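You operate a simulated robot arm through the tools that you are given. There is no shell and no other tool. Be economical: measure what you need, move in short steps, check, and stop when the job is done.

You run a simulated robot arm. Do the job below in one go: nothing can be reset, and whatever is moved stays where it is left.

## Task
Take the blue snack box on the top of the low table and put it away on the lunch counter.
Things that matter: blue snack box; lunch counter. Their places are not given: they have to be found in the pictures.

The check looks at the end state, three seconds after you hand in, the way a careful person would. Anything else that was tipped, shoved, dropped, spilled or broken makes it a failure.

## Robot
A 6-joint arm with a two-finger parallel gripper, fixed in place. Base frame: the origin is at the foot of the arm, x ahead of it, y to its left, z up. Readings come in m, degrees, newtons and seconds.
Its first joint turns from -66.0 to 66.0 degrees. Payload 2.7 kg.
Tool frame: the origin (TCP) lies between the finger pads and is the grasp point; the fingertips stand 0.023 m ahead of it; z points along the fingers, y is the line along which they close. Largest opening 0.094 m; finger width 0.038, thickness 0.01; the body of the gripper, 0.054 by 0.096 m, starts 0.039 m behind the TCP.
Orientation is that of the tool frame in the base frame, as [roll, pitch, yaw] about the fixed x, y, z axes, in that order (R = Rz(yaw) Ry(pitch) Rx(roll)). With the fingers straight down and closing along the base's y, the tool's x points along the base's -x, its y along +y and its z along -z.

## Interface
- The arm moves only by the tool apply_moves. Its argument "steps" is a list of rows, each a list of 7 numbers: the shift along the tool's x, y, z in m, then the turn, a rotation vector about the tool's x, y, z in degrees, then the gripper command, from -1 (fully open) to 1 (shut), values between in proportion. In form: [[tx, ty, tz, wx, wy, wz, grip], ...]. A call has 1 to 10 rows; each row shifts and turns the commanded pose from where the row before left it, along the tool's axes as they then stand. Each row takes 0.2 s and may step no farther than 0.05 m and 8.6 degrees from the row before; otherwise, or with a gripper value out of range, the whole call is refused. A pose out of reach is approached as far as the arm can. The call stops where the force on the tool passes 40 N (or 10 N more than at its start, if that is more) or the arm is blocked; 0.2 s more then pass. Each finger travels about 0.045 m/s and halts on what it meets, pressing with about 42 N; the grip force reading is that of the motor and also rises with nothing between the fingers. The clock runs only during rows and for 0.2 s after the last one: add rows that do not move to give the fingers time. The reply holds the time, the measured pose of the TCP, the force on the tool along the base axes, the opening and the grip force, in the units named above and with some noise, and new pictures: "show" is both (left out), scene, wrist or none.
- Cameras (640 x 400 px; columns grow to the right, rows downward): "scene" is fixed at [0.0783, -0.422, 1.3977]; the picture's right is [0.85, -0.52, 0.00], its down [-0.30, -0.49, -0.82] and it looks along [0.43, 0.70, -0.57] (base axes); focal length 351 px, centre (320, 200). "wrist" rides on the gripper at [-0.039, 0, -0.044] in the tool frame; the picture's right is [0.00, -1.00, 0.00], its down [0.97, 0.00, -0.24] and it looks along [0.24, 0.00, 0.97] (tool axes); focal length 218 px, centre (320, 200).
- measure_at(camera, pixels): for up to 12 pixels [column, row] of the newest picture of that camera ("zoom" is the newest enlarged one), the place [x, y, z] in the base frame of the surface seen there, good to about 0.003 m, but the place of the scene camera against the robot may be out by one fixed shift of up to 0.018 m in any direction. The clock stands still meanwhile.
- enlarge(camera, box): a new picture of the part [left, top, right, bottom] of that camera's present view, enlarged. The clock stands still meanwhile.
- finish_job(): hands the job in; it is judged then, once.

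Go step by step. Measure first, check grasps and placings, and put right what went wrong. The budget is 60 turns and 120 pictures, counting those below and the enlarged ones. Unless the task says otherwise, let go and move clear before handing in, and close with one line.

The tools are called after "Request:" by a JSON object that holds its "method" and its "body". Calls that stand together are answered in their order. apply_moves: Moves the arm, as the interface text tells. Its arguments: {"type":"object","properties":{"steps":{"type":"array"},"show":{"type":"string","enum":["both","scene","wrist","none"]}},"required":["steps"]} The other tools are called the same way: measure_at (camera, pixels) gives the place of the surface under pixels of a picture; enlarge (camera, box) takes an enlarged picture of a part of a camera's view; finish_job () hands the job in.

At the start:

```text
clock: 0.0
position: [0.3379, 0.1938, 1.0335]
orientation: [179.9, 0.0, -180.0]
contact_force: [-0.4, -0.1, 0.2]
opening: 0.0939
grasp_force: 0.0
```

scene: 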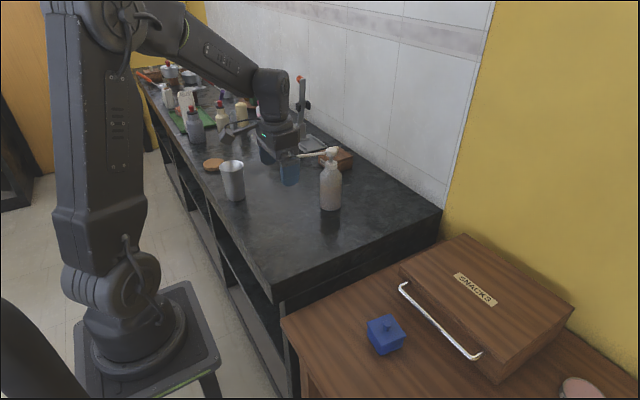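
wrist: 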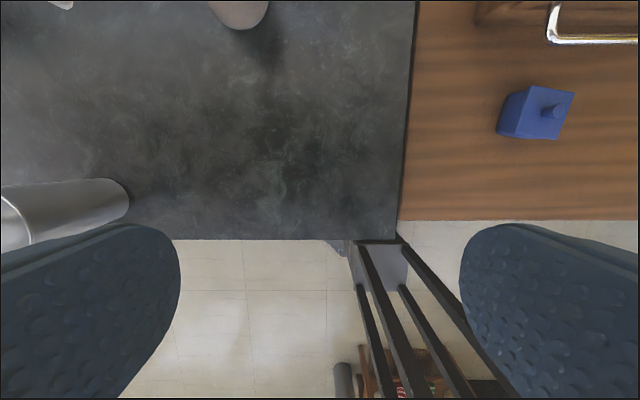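

The blue box with a knob sits on the wooden table at scene (386,335), and the dark counter lies left of it. I'll measure both surfaces and enlarge the view.

Request:
{"method": "measure_at", "body": {"camera": "scene", "pixels": [[386, 320], [372, 326], [400, 326], [386, 338], [350, 345], [420, 355], [300, 320], [280, 270], [300, 230], [380, 220], [440, 208], [430, 300]]}}

Request:
{"method": "measure_at", "body": {"camera": "wrist", "pixels": [[551, 111], [530, 90], [573, 93], [560, 138], [515, 135], [500, 130], [480, 160], [300, 150], [390, 200], [100, 210], [240, 20], [560, 42]]}}

Request:
{"method": "enlarge", "body": {"camera": "scene", "box": [270, 220, 590, 400]}}

Request:
{"method": "enlarge", "body": {"camera": "scene", "box": [130, 50, 450, 250]}}

```text
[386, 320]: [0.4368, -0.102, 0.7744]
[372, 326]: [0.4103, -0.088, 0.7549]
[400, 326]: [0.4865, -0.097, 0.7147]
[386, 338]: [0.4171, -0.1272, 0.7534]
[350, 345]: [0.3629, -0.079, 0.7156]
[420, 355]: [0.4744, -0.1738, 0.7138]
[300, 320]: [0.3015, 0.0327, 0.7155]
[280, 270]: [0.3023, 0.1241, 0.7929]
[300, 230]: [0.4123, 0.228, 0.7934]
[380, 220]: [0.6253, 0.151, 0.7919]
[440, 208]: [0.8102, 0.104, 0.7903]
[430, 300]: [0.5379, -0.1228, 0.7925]
```

```text
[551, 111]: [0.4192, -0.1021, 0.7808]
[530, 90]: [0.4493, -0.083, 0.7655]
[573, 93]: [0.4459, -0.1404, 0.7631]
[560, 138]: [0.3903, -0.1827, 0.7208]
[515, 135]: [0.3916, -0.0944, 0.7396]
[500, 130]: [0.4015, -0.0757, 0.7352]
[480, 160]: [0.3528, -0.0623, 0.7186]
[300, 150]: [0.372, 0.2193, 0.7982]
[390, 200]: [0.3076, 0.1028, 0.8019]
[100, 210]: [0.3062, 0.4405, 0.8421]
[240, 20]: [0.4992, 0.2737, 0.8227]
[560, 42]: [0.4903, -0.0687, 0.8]
```

```text
2.00 times, centred on (430, 310) of scene
```

zoom: 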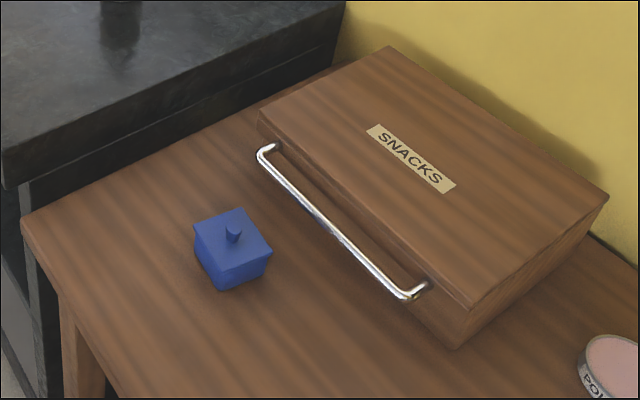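

```text
2.00 times, centred on (290, 150) of scene
```

zoom: 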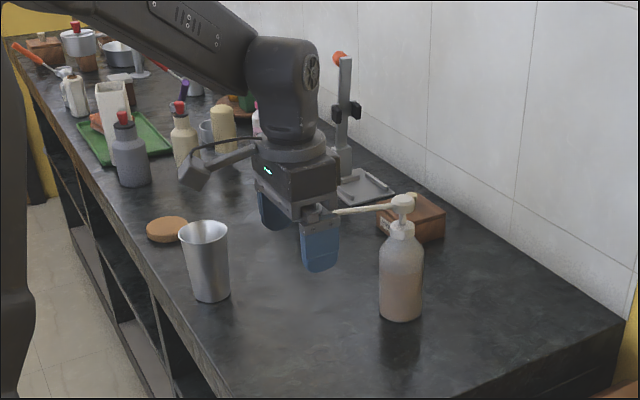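

The box is near (0.42, -0.105), with its top at about z 0.765 and the table at 0.718. The counter top is at about 0.797 and clear around (0.40, 0.18). I'll move above the box for a closer look.

Request:
{"method": "apply_moves", "body": {"steps": [[-0.011, -0.043, 0, 0, 0, 0, -1], [-0.011, -0.043, 0, 0, 0, 0, -1], [-0.011, -0.043, 0, 0, 0, 0, -1], [-0.011, -0.043, 0, 0, 0, 0, -1], [-0.011, -0.043, 0, 0, 0, 0, -1], [-0.011, -0.043, 0, 0, 0, 0, -1], [-0.011, -0.041, 0.03, 0, 0, 0, -1], [0, 0, 0.04, 0, 0, 0, -1], [0, 0, 0, 0, 0, 0, -1]]}}

```text
refused: row 7 steps farther than a row can; nothing moved
```

Request:
{"method": "apply_moves", "body": {"steps": [[-0.011, -0.043, 0, 0, 0, 0, -1], [-0.011, -0.043, 0, 0, 0, 0, -1], [-0.011, -0.043, 0, 0, 0, 0, -1], [-0.011, -0.043, 0, 0, 0, 0, -1], [-0.011, -0.043, 0, 0, 0, 0, -1], [-0.011, -0.043, 0, 0, 0, 0, -1], [-0.011, -0.041, 0, 0, 0, 0, -1], [0, 0, 0.035, 0, 0, 0, -1], [0, 0, 0.035, 0, 0, 0, -1], [0, 0, 0, 0, 0, 0, -1]]}}

```text
clock: 2.2
position: [0.414, -0.1035, 0.9624]
orientation: [-179.9, 0.0, -180.0]
contact_force: [0.7, -0.4, -0.5]
opening: 0.0939
grasp_force: 0.1
```

scene: 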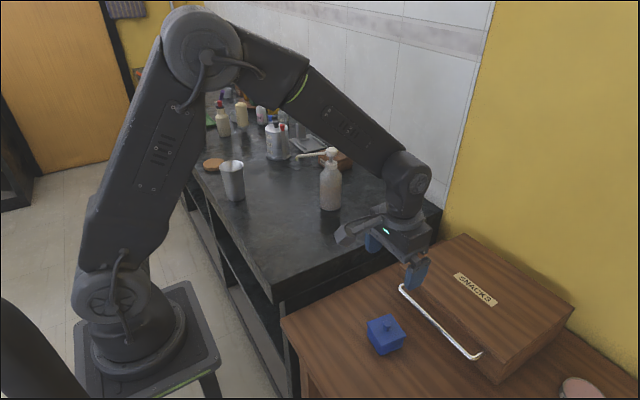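
wrist: 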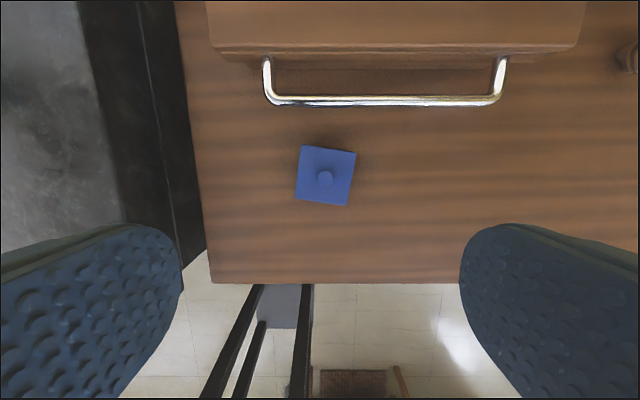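

Request:
{"method": "measure_at", "body": {"camera": "wrist", "pixels": [[304, 148], [353, 155], [345, 203], [300, 197], [325, 178], [312, 178], [325, 195], [326, 220], [385, 100], [385, 120], [385, 45], [380, 20]]}}

Request:
{"method": "enlarge", "body": {"camera": "wrist", "box": [260, 110, 400, 220]}}

```text
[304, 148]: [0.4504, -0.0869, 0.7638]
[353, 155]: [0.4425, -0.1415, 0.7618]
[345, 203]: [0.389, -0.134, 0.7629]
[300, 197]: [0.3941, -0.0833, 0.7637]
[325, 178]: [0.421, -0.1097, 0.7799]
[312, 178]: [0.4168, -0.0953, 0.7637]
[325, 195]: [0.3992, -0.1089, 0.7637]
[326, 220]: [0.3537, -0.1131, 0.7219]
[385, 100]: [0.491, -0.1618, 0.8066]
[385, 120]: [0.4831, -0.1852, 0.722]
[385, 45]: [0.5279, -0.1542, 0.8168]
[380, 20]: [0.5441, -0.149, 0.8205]
```

```text
3.64 times, centred on (330, 165) of wrist
```

zoom: 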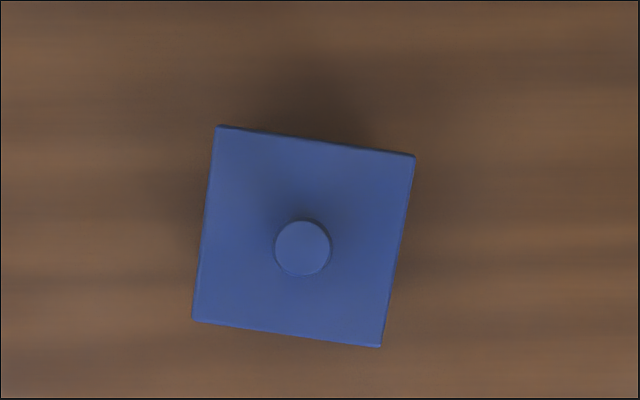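

The box lid centre is at (0.420, -0.110), about 0.052 m square, turned about -7.6°, with its knob top at 0.780. I'll check the gripper's shape near the bin handle, and the side of the box, before descending.

Request:
{"method": "enlarge", "body": {"camera": "scene", "box": [320, 180, 480, 300]}}

Request:
{"method": "enlarge", "body": {"camera": "scene", "box": [350, 300, 430, 365]}}

Request:
{"method": "measure_at", "body": {"camera": "scene", "pixels": [[343, 232], [352, 242], [360, 228], [400, 240], [425, 240], [415, 275], [375, 243]]}}

Request:
{"method": "measure_at", "body": {"camera": "wrist", "pixels": [[320, 96], [320, 100], [320, 104], [385, 104], [450, 102]]}}

```text
3.33 times, centred on (400, 240) of scene
```

zoom: 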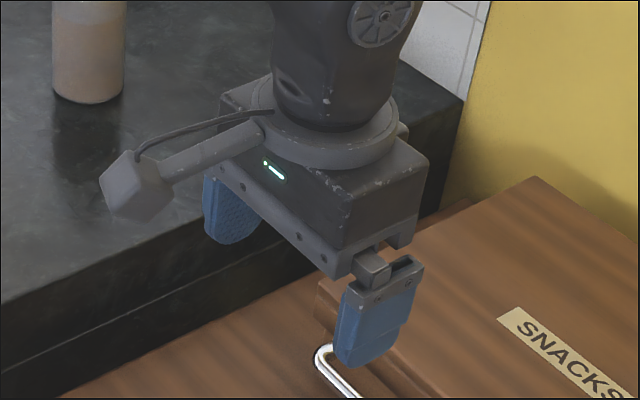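

```text
6.15 times, centred on (390, 332) of scene
```

zoom: 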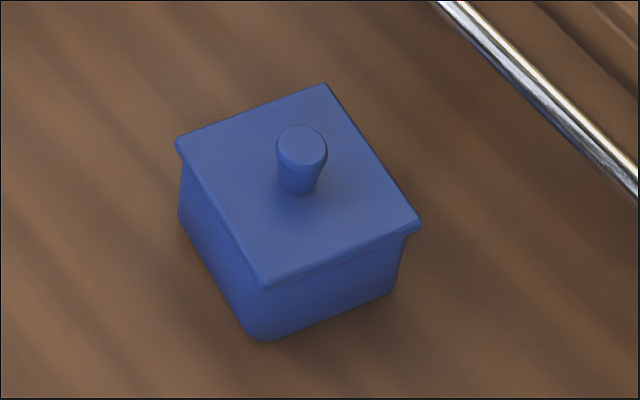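

```text
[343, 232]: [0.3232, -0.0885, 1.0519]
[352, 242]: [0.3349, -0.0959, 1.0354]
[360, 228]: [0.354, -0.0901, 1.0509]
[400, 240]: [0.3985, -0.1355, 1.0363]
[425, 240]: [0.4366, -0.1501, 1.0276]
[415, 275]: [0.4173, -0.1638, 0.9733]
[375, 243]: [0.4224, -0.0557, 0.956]
```

```text
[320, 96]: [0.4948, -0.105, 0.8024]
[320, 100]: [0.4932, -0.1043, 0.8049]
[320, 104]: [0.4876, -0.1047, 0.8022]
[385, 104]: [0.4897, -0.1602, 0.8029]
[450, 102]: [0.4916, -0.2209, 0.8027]
```

The gripper has nothing sticking out toward the handle, since its camera boom is on the base side, so a grasp closing along y is clear. I'll align and descend to z≈0.79 first.

Request:
{"method": "apply_moves", "body": {"steps": [[-0.006, -0.007, 0, 0, 0, 0, -1], [0, 0, 0, 0, 0, 7.6, -1], [0, 0, 0.045, 0, 0, 0, -1], [0, 0, 0.045, 0, 0, 0, -1], [0, 0, 0.045, 0, 0, 0, -1], [0, 0, 0.035, 0, 0, 0, -1], [0, 0, 0, 0, 0, 0, -1]]}}

```text
clock: 3.8
position: [0.4209, -0.1103, 0.7921]
orientation: [-179.9, 0.1, 172.3]
contact_force: [-0.4, -0.1, 1.0]
opening: 0.094
grasp_force: 0.0
```

scene: 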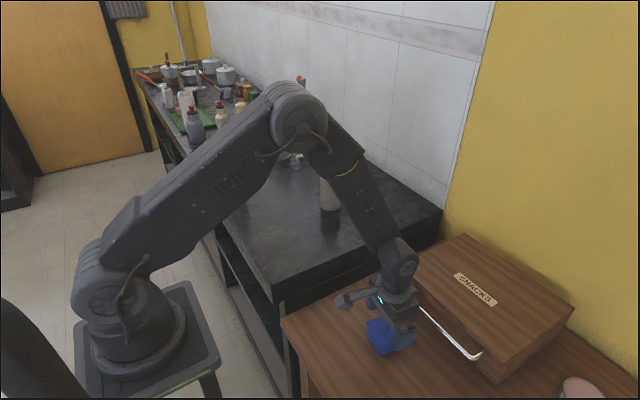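
wrist: 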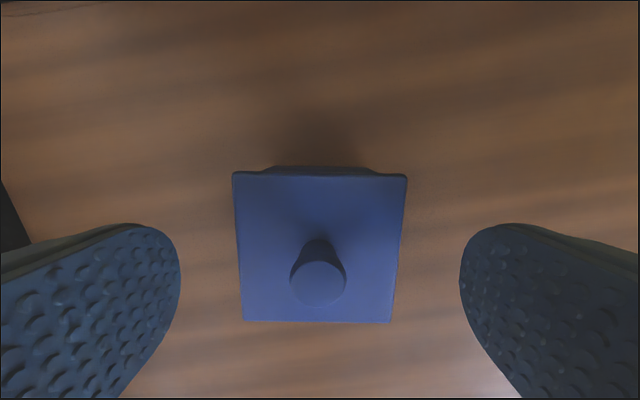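

The box is square and centred between the pads (column 320). I'll descend to z≈0.750 and close.

Request:
{"method": "apply_moves", "body": {"steps": [[0, 0, 0.022, 0, 0, 0, -1], [0, 0, 0.02, 0, 0, 0, -1], [0, 0, 0, 0, 0, 0, -1], [0, 0, 0, 0, 0, 0, 1], [0, 0, 0, 0, 0, 0, 1], [0, 0, 0, 0, 0, 0, 1], [0, 0, 0, 0, 0, 0, 1], [0, 0, 0, 0, 0, 0, 1]]}}

```text
clock: 5.6
position: [0.4213, -0.1116, 0.7503]
orientation: [-180.0, 0.0, 172.4]
contact_force: [0.1, -0.9, -0.7]
opening: 0.0606
grasp_force: 41.9
```

scene: 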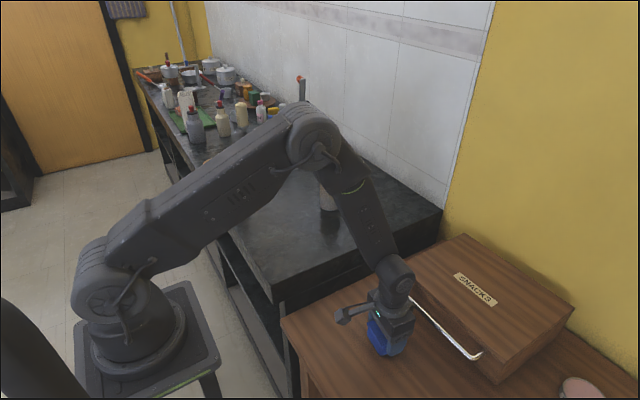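
wrist: 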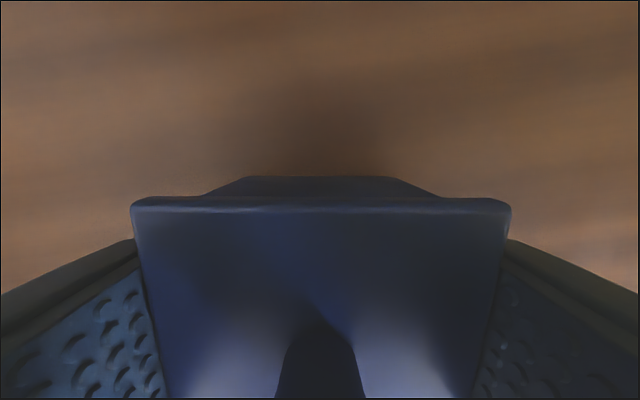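

The fingers hold the lid rim at 0.061 m with 42 N. I'll lift slightly and see whether the body comes along.

Request:
{"method": "apply_moves", "body": {"steps": [[0, 0, -0.01, 0, 0, 0, 1], [0, 0, -0.01, 0, 0, 0, 1], [0, 0, 0, 0, 0, 0, 1]]}}

Request:
{"method": "enlarge", "body": {"camera": "scene", "box": [340, 280, 440, 370]}}

```text
clock: 6.4
position: [0.4198, -0.111, 0.7717]
orientation: [-179.9, 0.0, 172.5]
contact_force: [-0.2, -0.7, -0.7]
opening: 0.0606
grasp_force: 41.9
```

scene: 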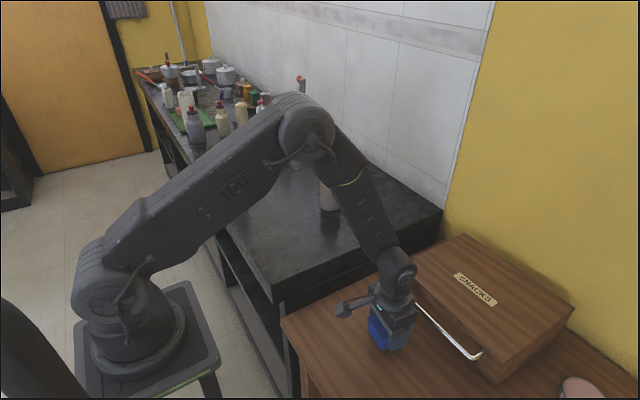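
wrist: 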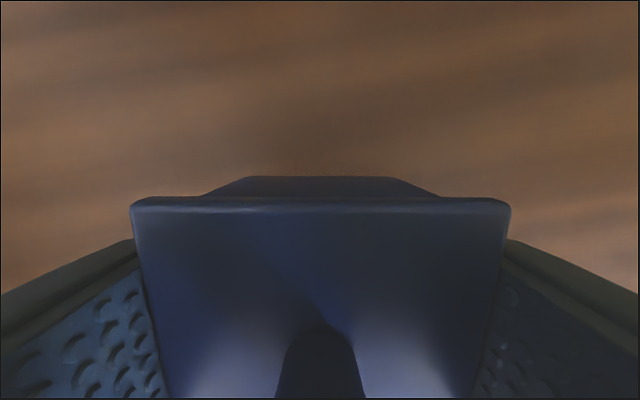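

```text
4.44 times, centred on (390, 325) of scene
```

zoom: 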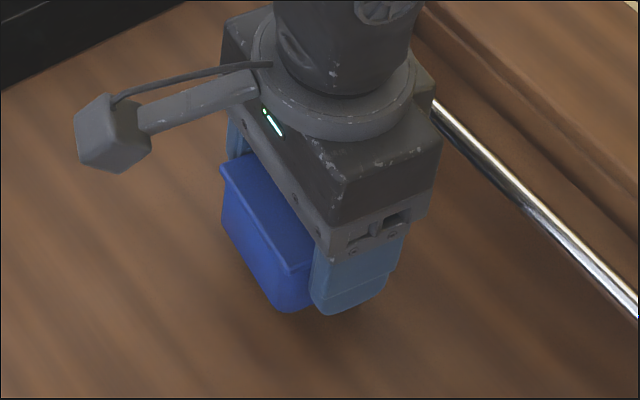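

The whole box came up off the table. I'll lift it to z≈0.92 and carry it left over the counter.

Request:
{"method": "apply_moves", "body": {"steps": [[0, 0, -0.04, 0, 0, 0, 1], [0, 0, -0.04, 0, 0, 0, 1], [0, 0, -0.04, 0, 0, 0, 1], [0, 0, -0.03, 0, 0, 0, 1], [0, 0, 0, 0, 0, -7.6, 1], [0, 0.04, 0, 0, 0, 0, 1], [0.005, 0.04, 0, 0, 0, 0, 1], [0.005, 0.04, 0, 0, 0, 0, 1], [0.005, 0.04, 0, 0, 0, 0, 1], [0.005, 0.04, 0, 0, 0, 0, 1]]}}

Request:
{"method": "apply_moves", "body": {"steps": [[0, 0.045, 0, 0, 0, 0, 1], [0, 0.045, 0, 0, 0, 0, 1], [0, 0, 0, 0, 0, 0, 1], [0, 0, 0, 0, 0, 0, 1]]}}

```text
clock: 8.6
position: [0.3998, 0.0891, 0.9204]
orientation: [-180.0, -0.1, 179.9]
contact_force: [-0.9, 1.3, -0.3]
opening: 0.0605
grasp_force: 42.3
```

scene: 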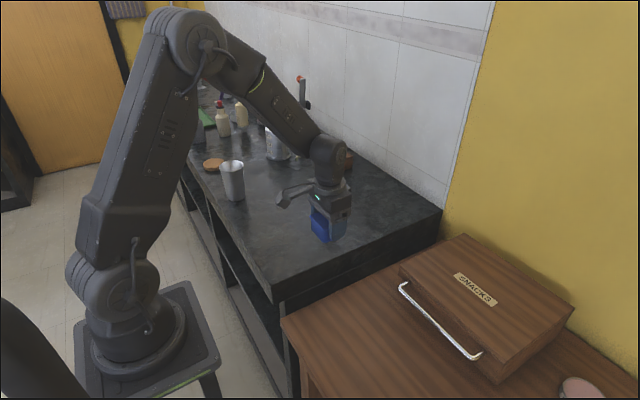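
wrist: 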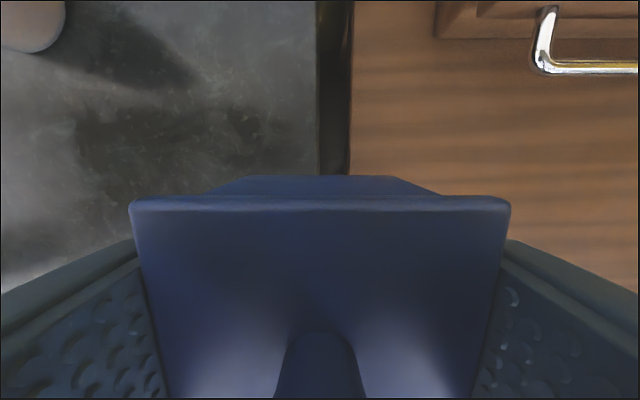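

```text
clock: 9.6
position: [0.4015, 0.1791, 0.9207]
orientation: [-179.9, 0.0, 179.9]
contact_force: [-0.3, -0.8, -1.1]
opening: 0.0605
grasp_force: 41.8
```

scene: 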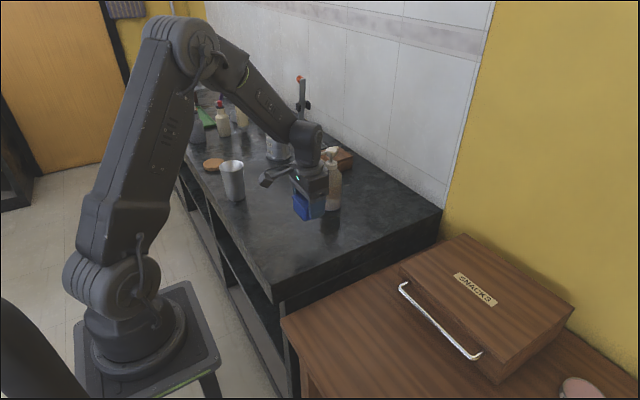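
wrist: 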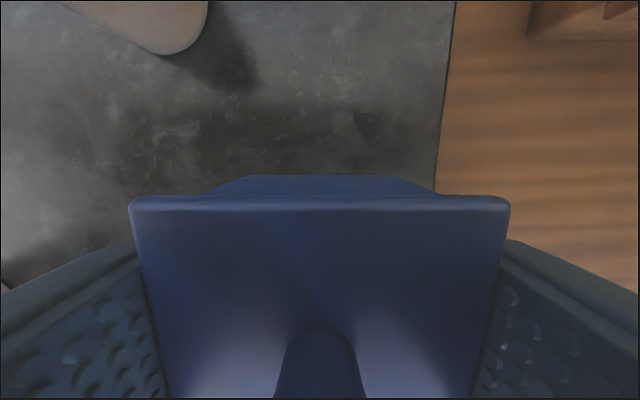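

The box is over the counter. I'll measure the surface height, the right edge and the bottle (180,45) before lowering.

Request:
{"method": "measure_at", "body": {"camera": "wrist", "pixels": [[180, 50], [205, 20], [120, 30], [300, 150], [180, 160], [150, 110], [432, 170], [8, 285], [60, 240]]}}

```text
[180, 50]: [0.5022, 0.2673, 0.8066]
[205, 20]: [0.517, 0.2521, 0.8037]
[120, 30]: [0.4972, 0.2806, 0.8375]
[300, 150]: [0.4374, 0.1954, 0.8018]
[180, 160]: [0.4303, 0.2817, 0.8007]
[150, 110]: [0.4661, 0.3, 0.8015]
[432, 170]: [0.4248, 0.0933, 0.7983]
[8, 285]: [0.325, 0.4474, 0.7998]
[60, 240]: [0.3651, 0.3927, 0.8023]
```

The counter surface is at z≈0.800 and the bottle is over 0.1 m away. I'll lower until the box bottom, 0.030 m below the TCP, almost touches.

Request:
{"method": "apply_moves", "body": {"steps": [[0, 0, 0.035, 0, 0, 0, 1], [0, 0, 0.03, 0, 0, 0, 1], [0, 0, 0.015, 0, 0, 0, 1], [0, 0, 0.005, 0, 0, 0, 1], [0, 0, 0.003, 0, 0, 0, 1], [0, 0, 0, 0, 0, 0, 1]]}}

Request:
{"method": "enlarge", "body": {"camera": "scene", "box": [250, 150, 370, 250]}}

```text
clock: 11.0
position: [0.4007, 0.1769, 0.8324]
orientation: [-180.0, 0.0, -180.0]
contact_force: [-0.4, -0.9, -0.5]
opening: 0.0605
grasp_force: 42.1
```

scene: 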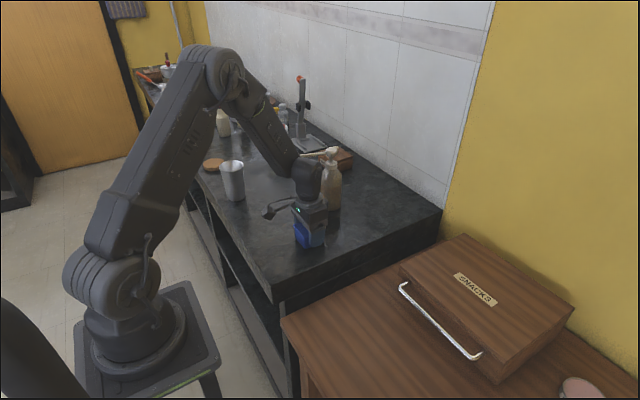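
wrist: 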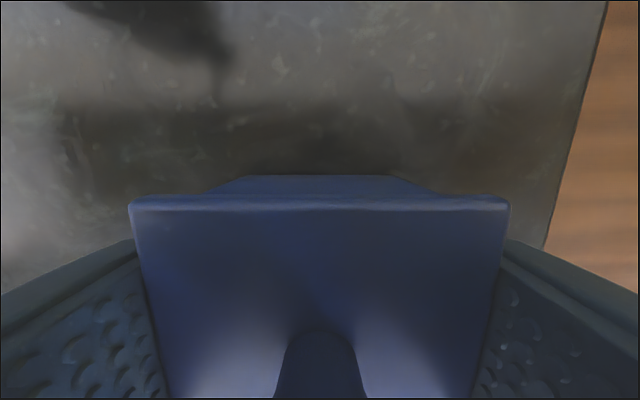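

```text
4.00 times, centred on (310, 200) of scene
```

zoom: 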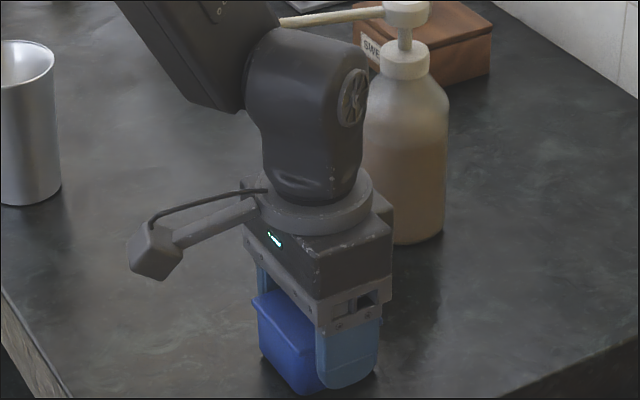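

There is no contact force yet at z 0.832. I'll creep down in millimetre steps to feel for contact.

Request:
{"method": "apply_moves", "body": {"steps": [[0, 0, 0.001, 0, 0, 0, 1], [0, 0, 0.001, 0, 0, 0, 1], [0, 0, 0, 0, 0, 0, 1]], "show": "none"}}

Request:
{"method": "apply_moves", "body": {"steps": [[0, 0, 0.001, 0, 0, 0, 1], [0, 0, 0, 0, 0, 0, 1]], "show": "none"}}

```text
clock: 11.8
position: [0.3999, 0.1785, 0.8317]
orientation: [180.0, 0.0, -179.9]
contact_force: [0.1, 0.7, -0.4]
opening: 0.0603
grasp_force: 41.9
```

```text
clock: 12.4
position: [0.4002, 0.1788, 0.8321]
orientation: [180.0, 0.1, -179.9]
contact_force: [-0.5, -1.4, 4.5]
opening: 0.0603
grasp_force: 41.9
```

The upward force of 4.5 N shows the box is on the counter. I'll open and rise straight up.

Request:
{"method": "apply_moves", "body": {"steps": [[0, 0, 0, 0, 0, 0, -0.6], [0, 0, 0, 0, 0, 0, -1], [0, 0, 0, 0, 0, 0, -1], [0, 0, 0, 0, 0, 0, -1], [0, 0, -0.02, 0, 0, 0, -1], [0, 0, -0.04, 0, 0, 0, -1], [0, 0, -0.045, 0, 0, 0, -1], [0, 0, -0.045, 0, 0, 0, -1], [0, 0, 0, 0, 0, 0, -1]]}}

Request:
{"method": "enlarge", "body": {"camera": "scene", "box": [230, 150, 390, 270]}}

```text
clock: 14.4
position: [0.3991, 0.1776, 0.9808]
orientation: [180.0, -0.1, 179.9]
contact_force: [0.7, 0.3, -0.1]
opening: 0.094
grasp_force: 0.1
```

scene: 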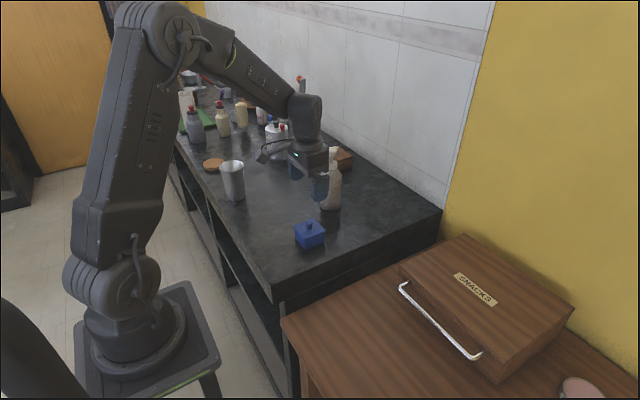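
wrist: 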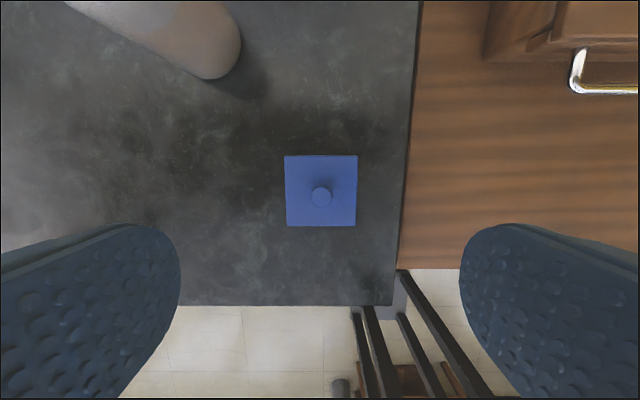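

```text
3.33 times, centred on (310, 210) of scene
```

zoom: 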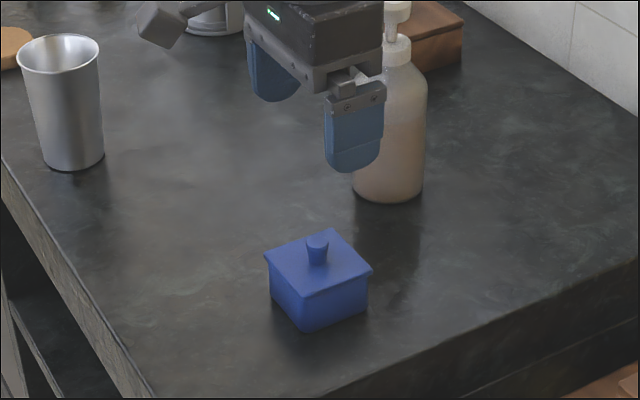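

The box stands upright with its lid on the counter (scene 310,235), nothing else has moved, and the gripper is clear, so I'm handing in.

Request:
{"method": "finish_job", "body": {}}

```text
The job is handed in.
```

I moved the blue snack box from the low table to the dark counter, which I took to be the lunch counter as it was the only one in view. It stands upright with its lid on, and nothing else was disturbed.
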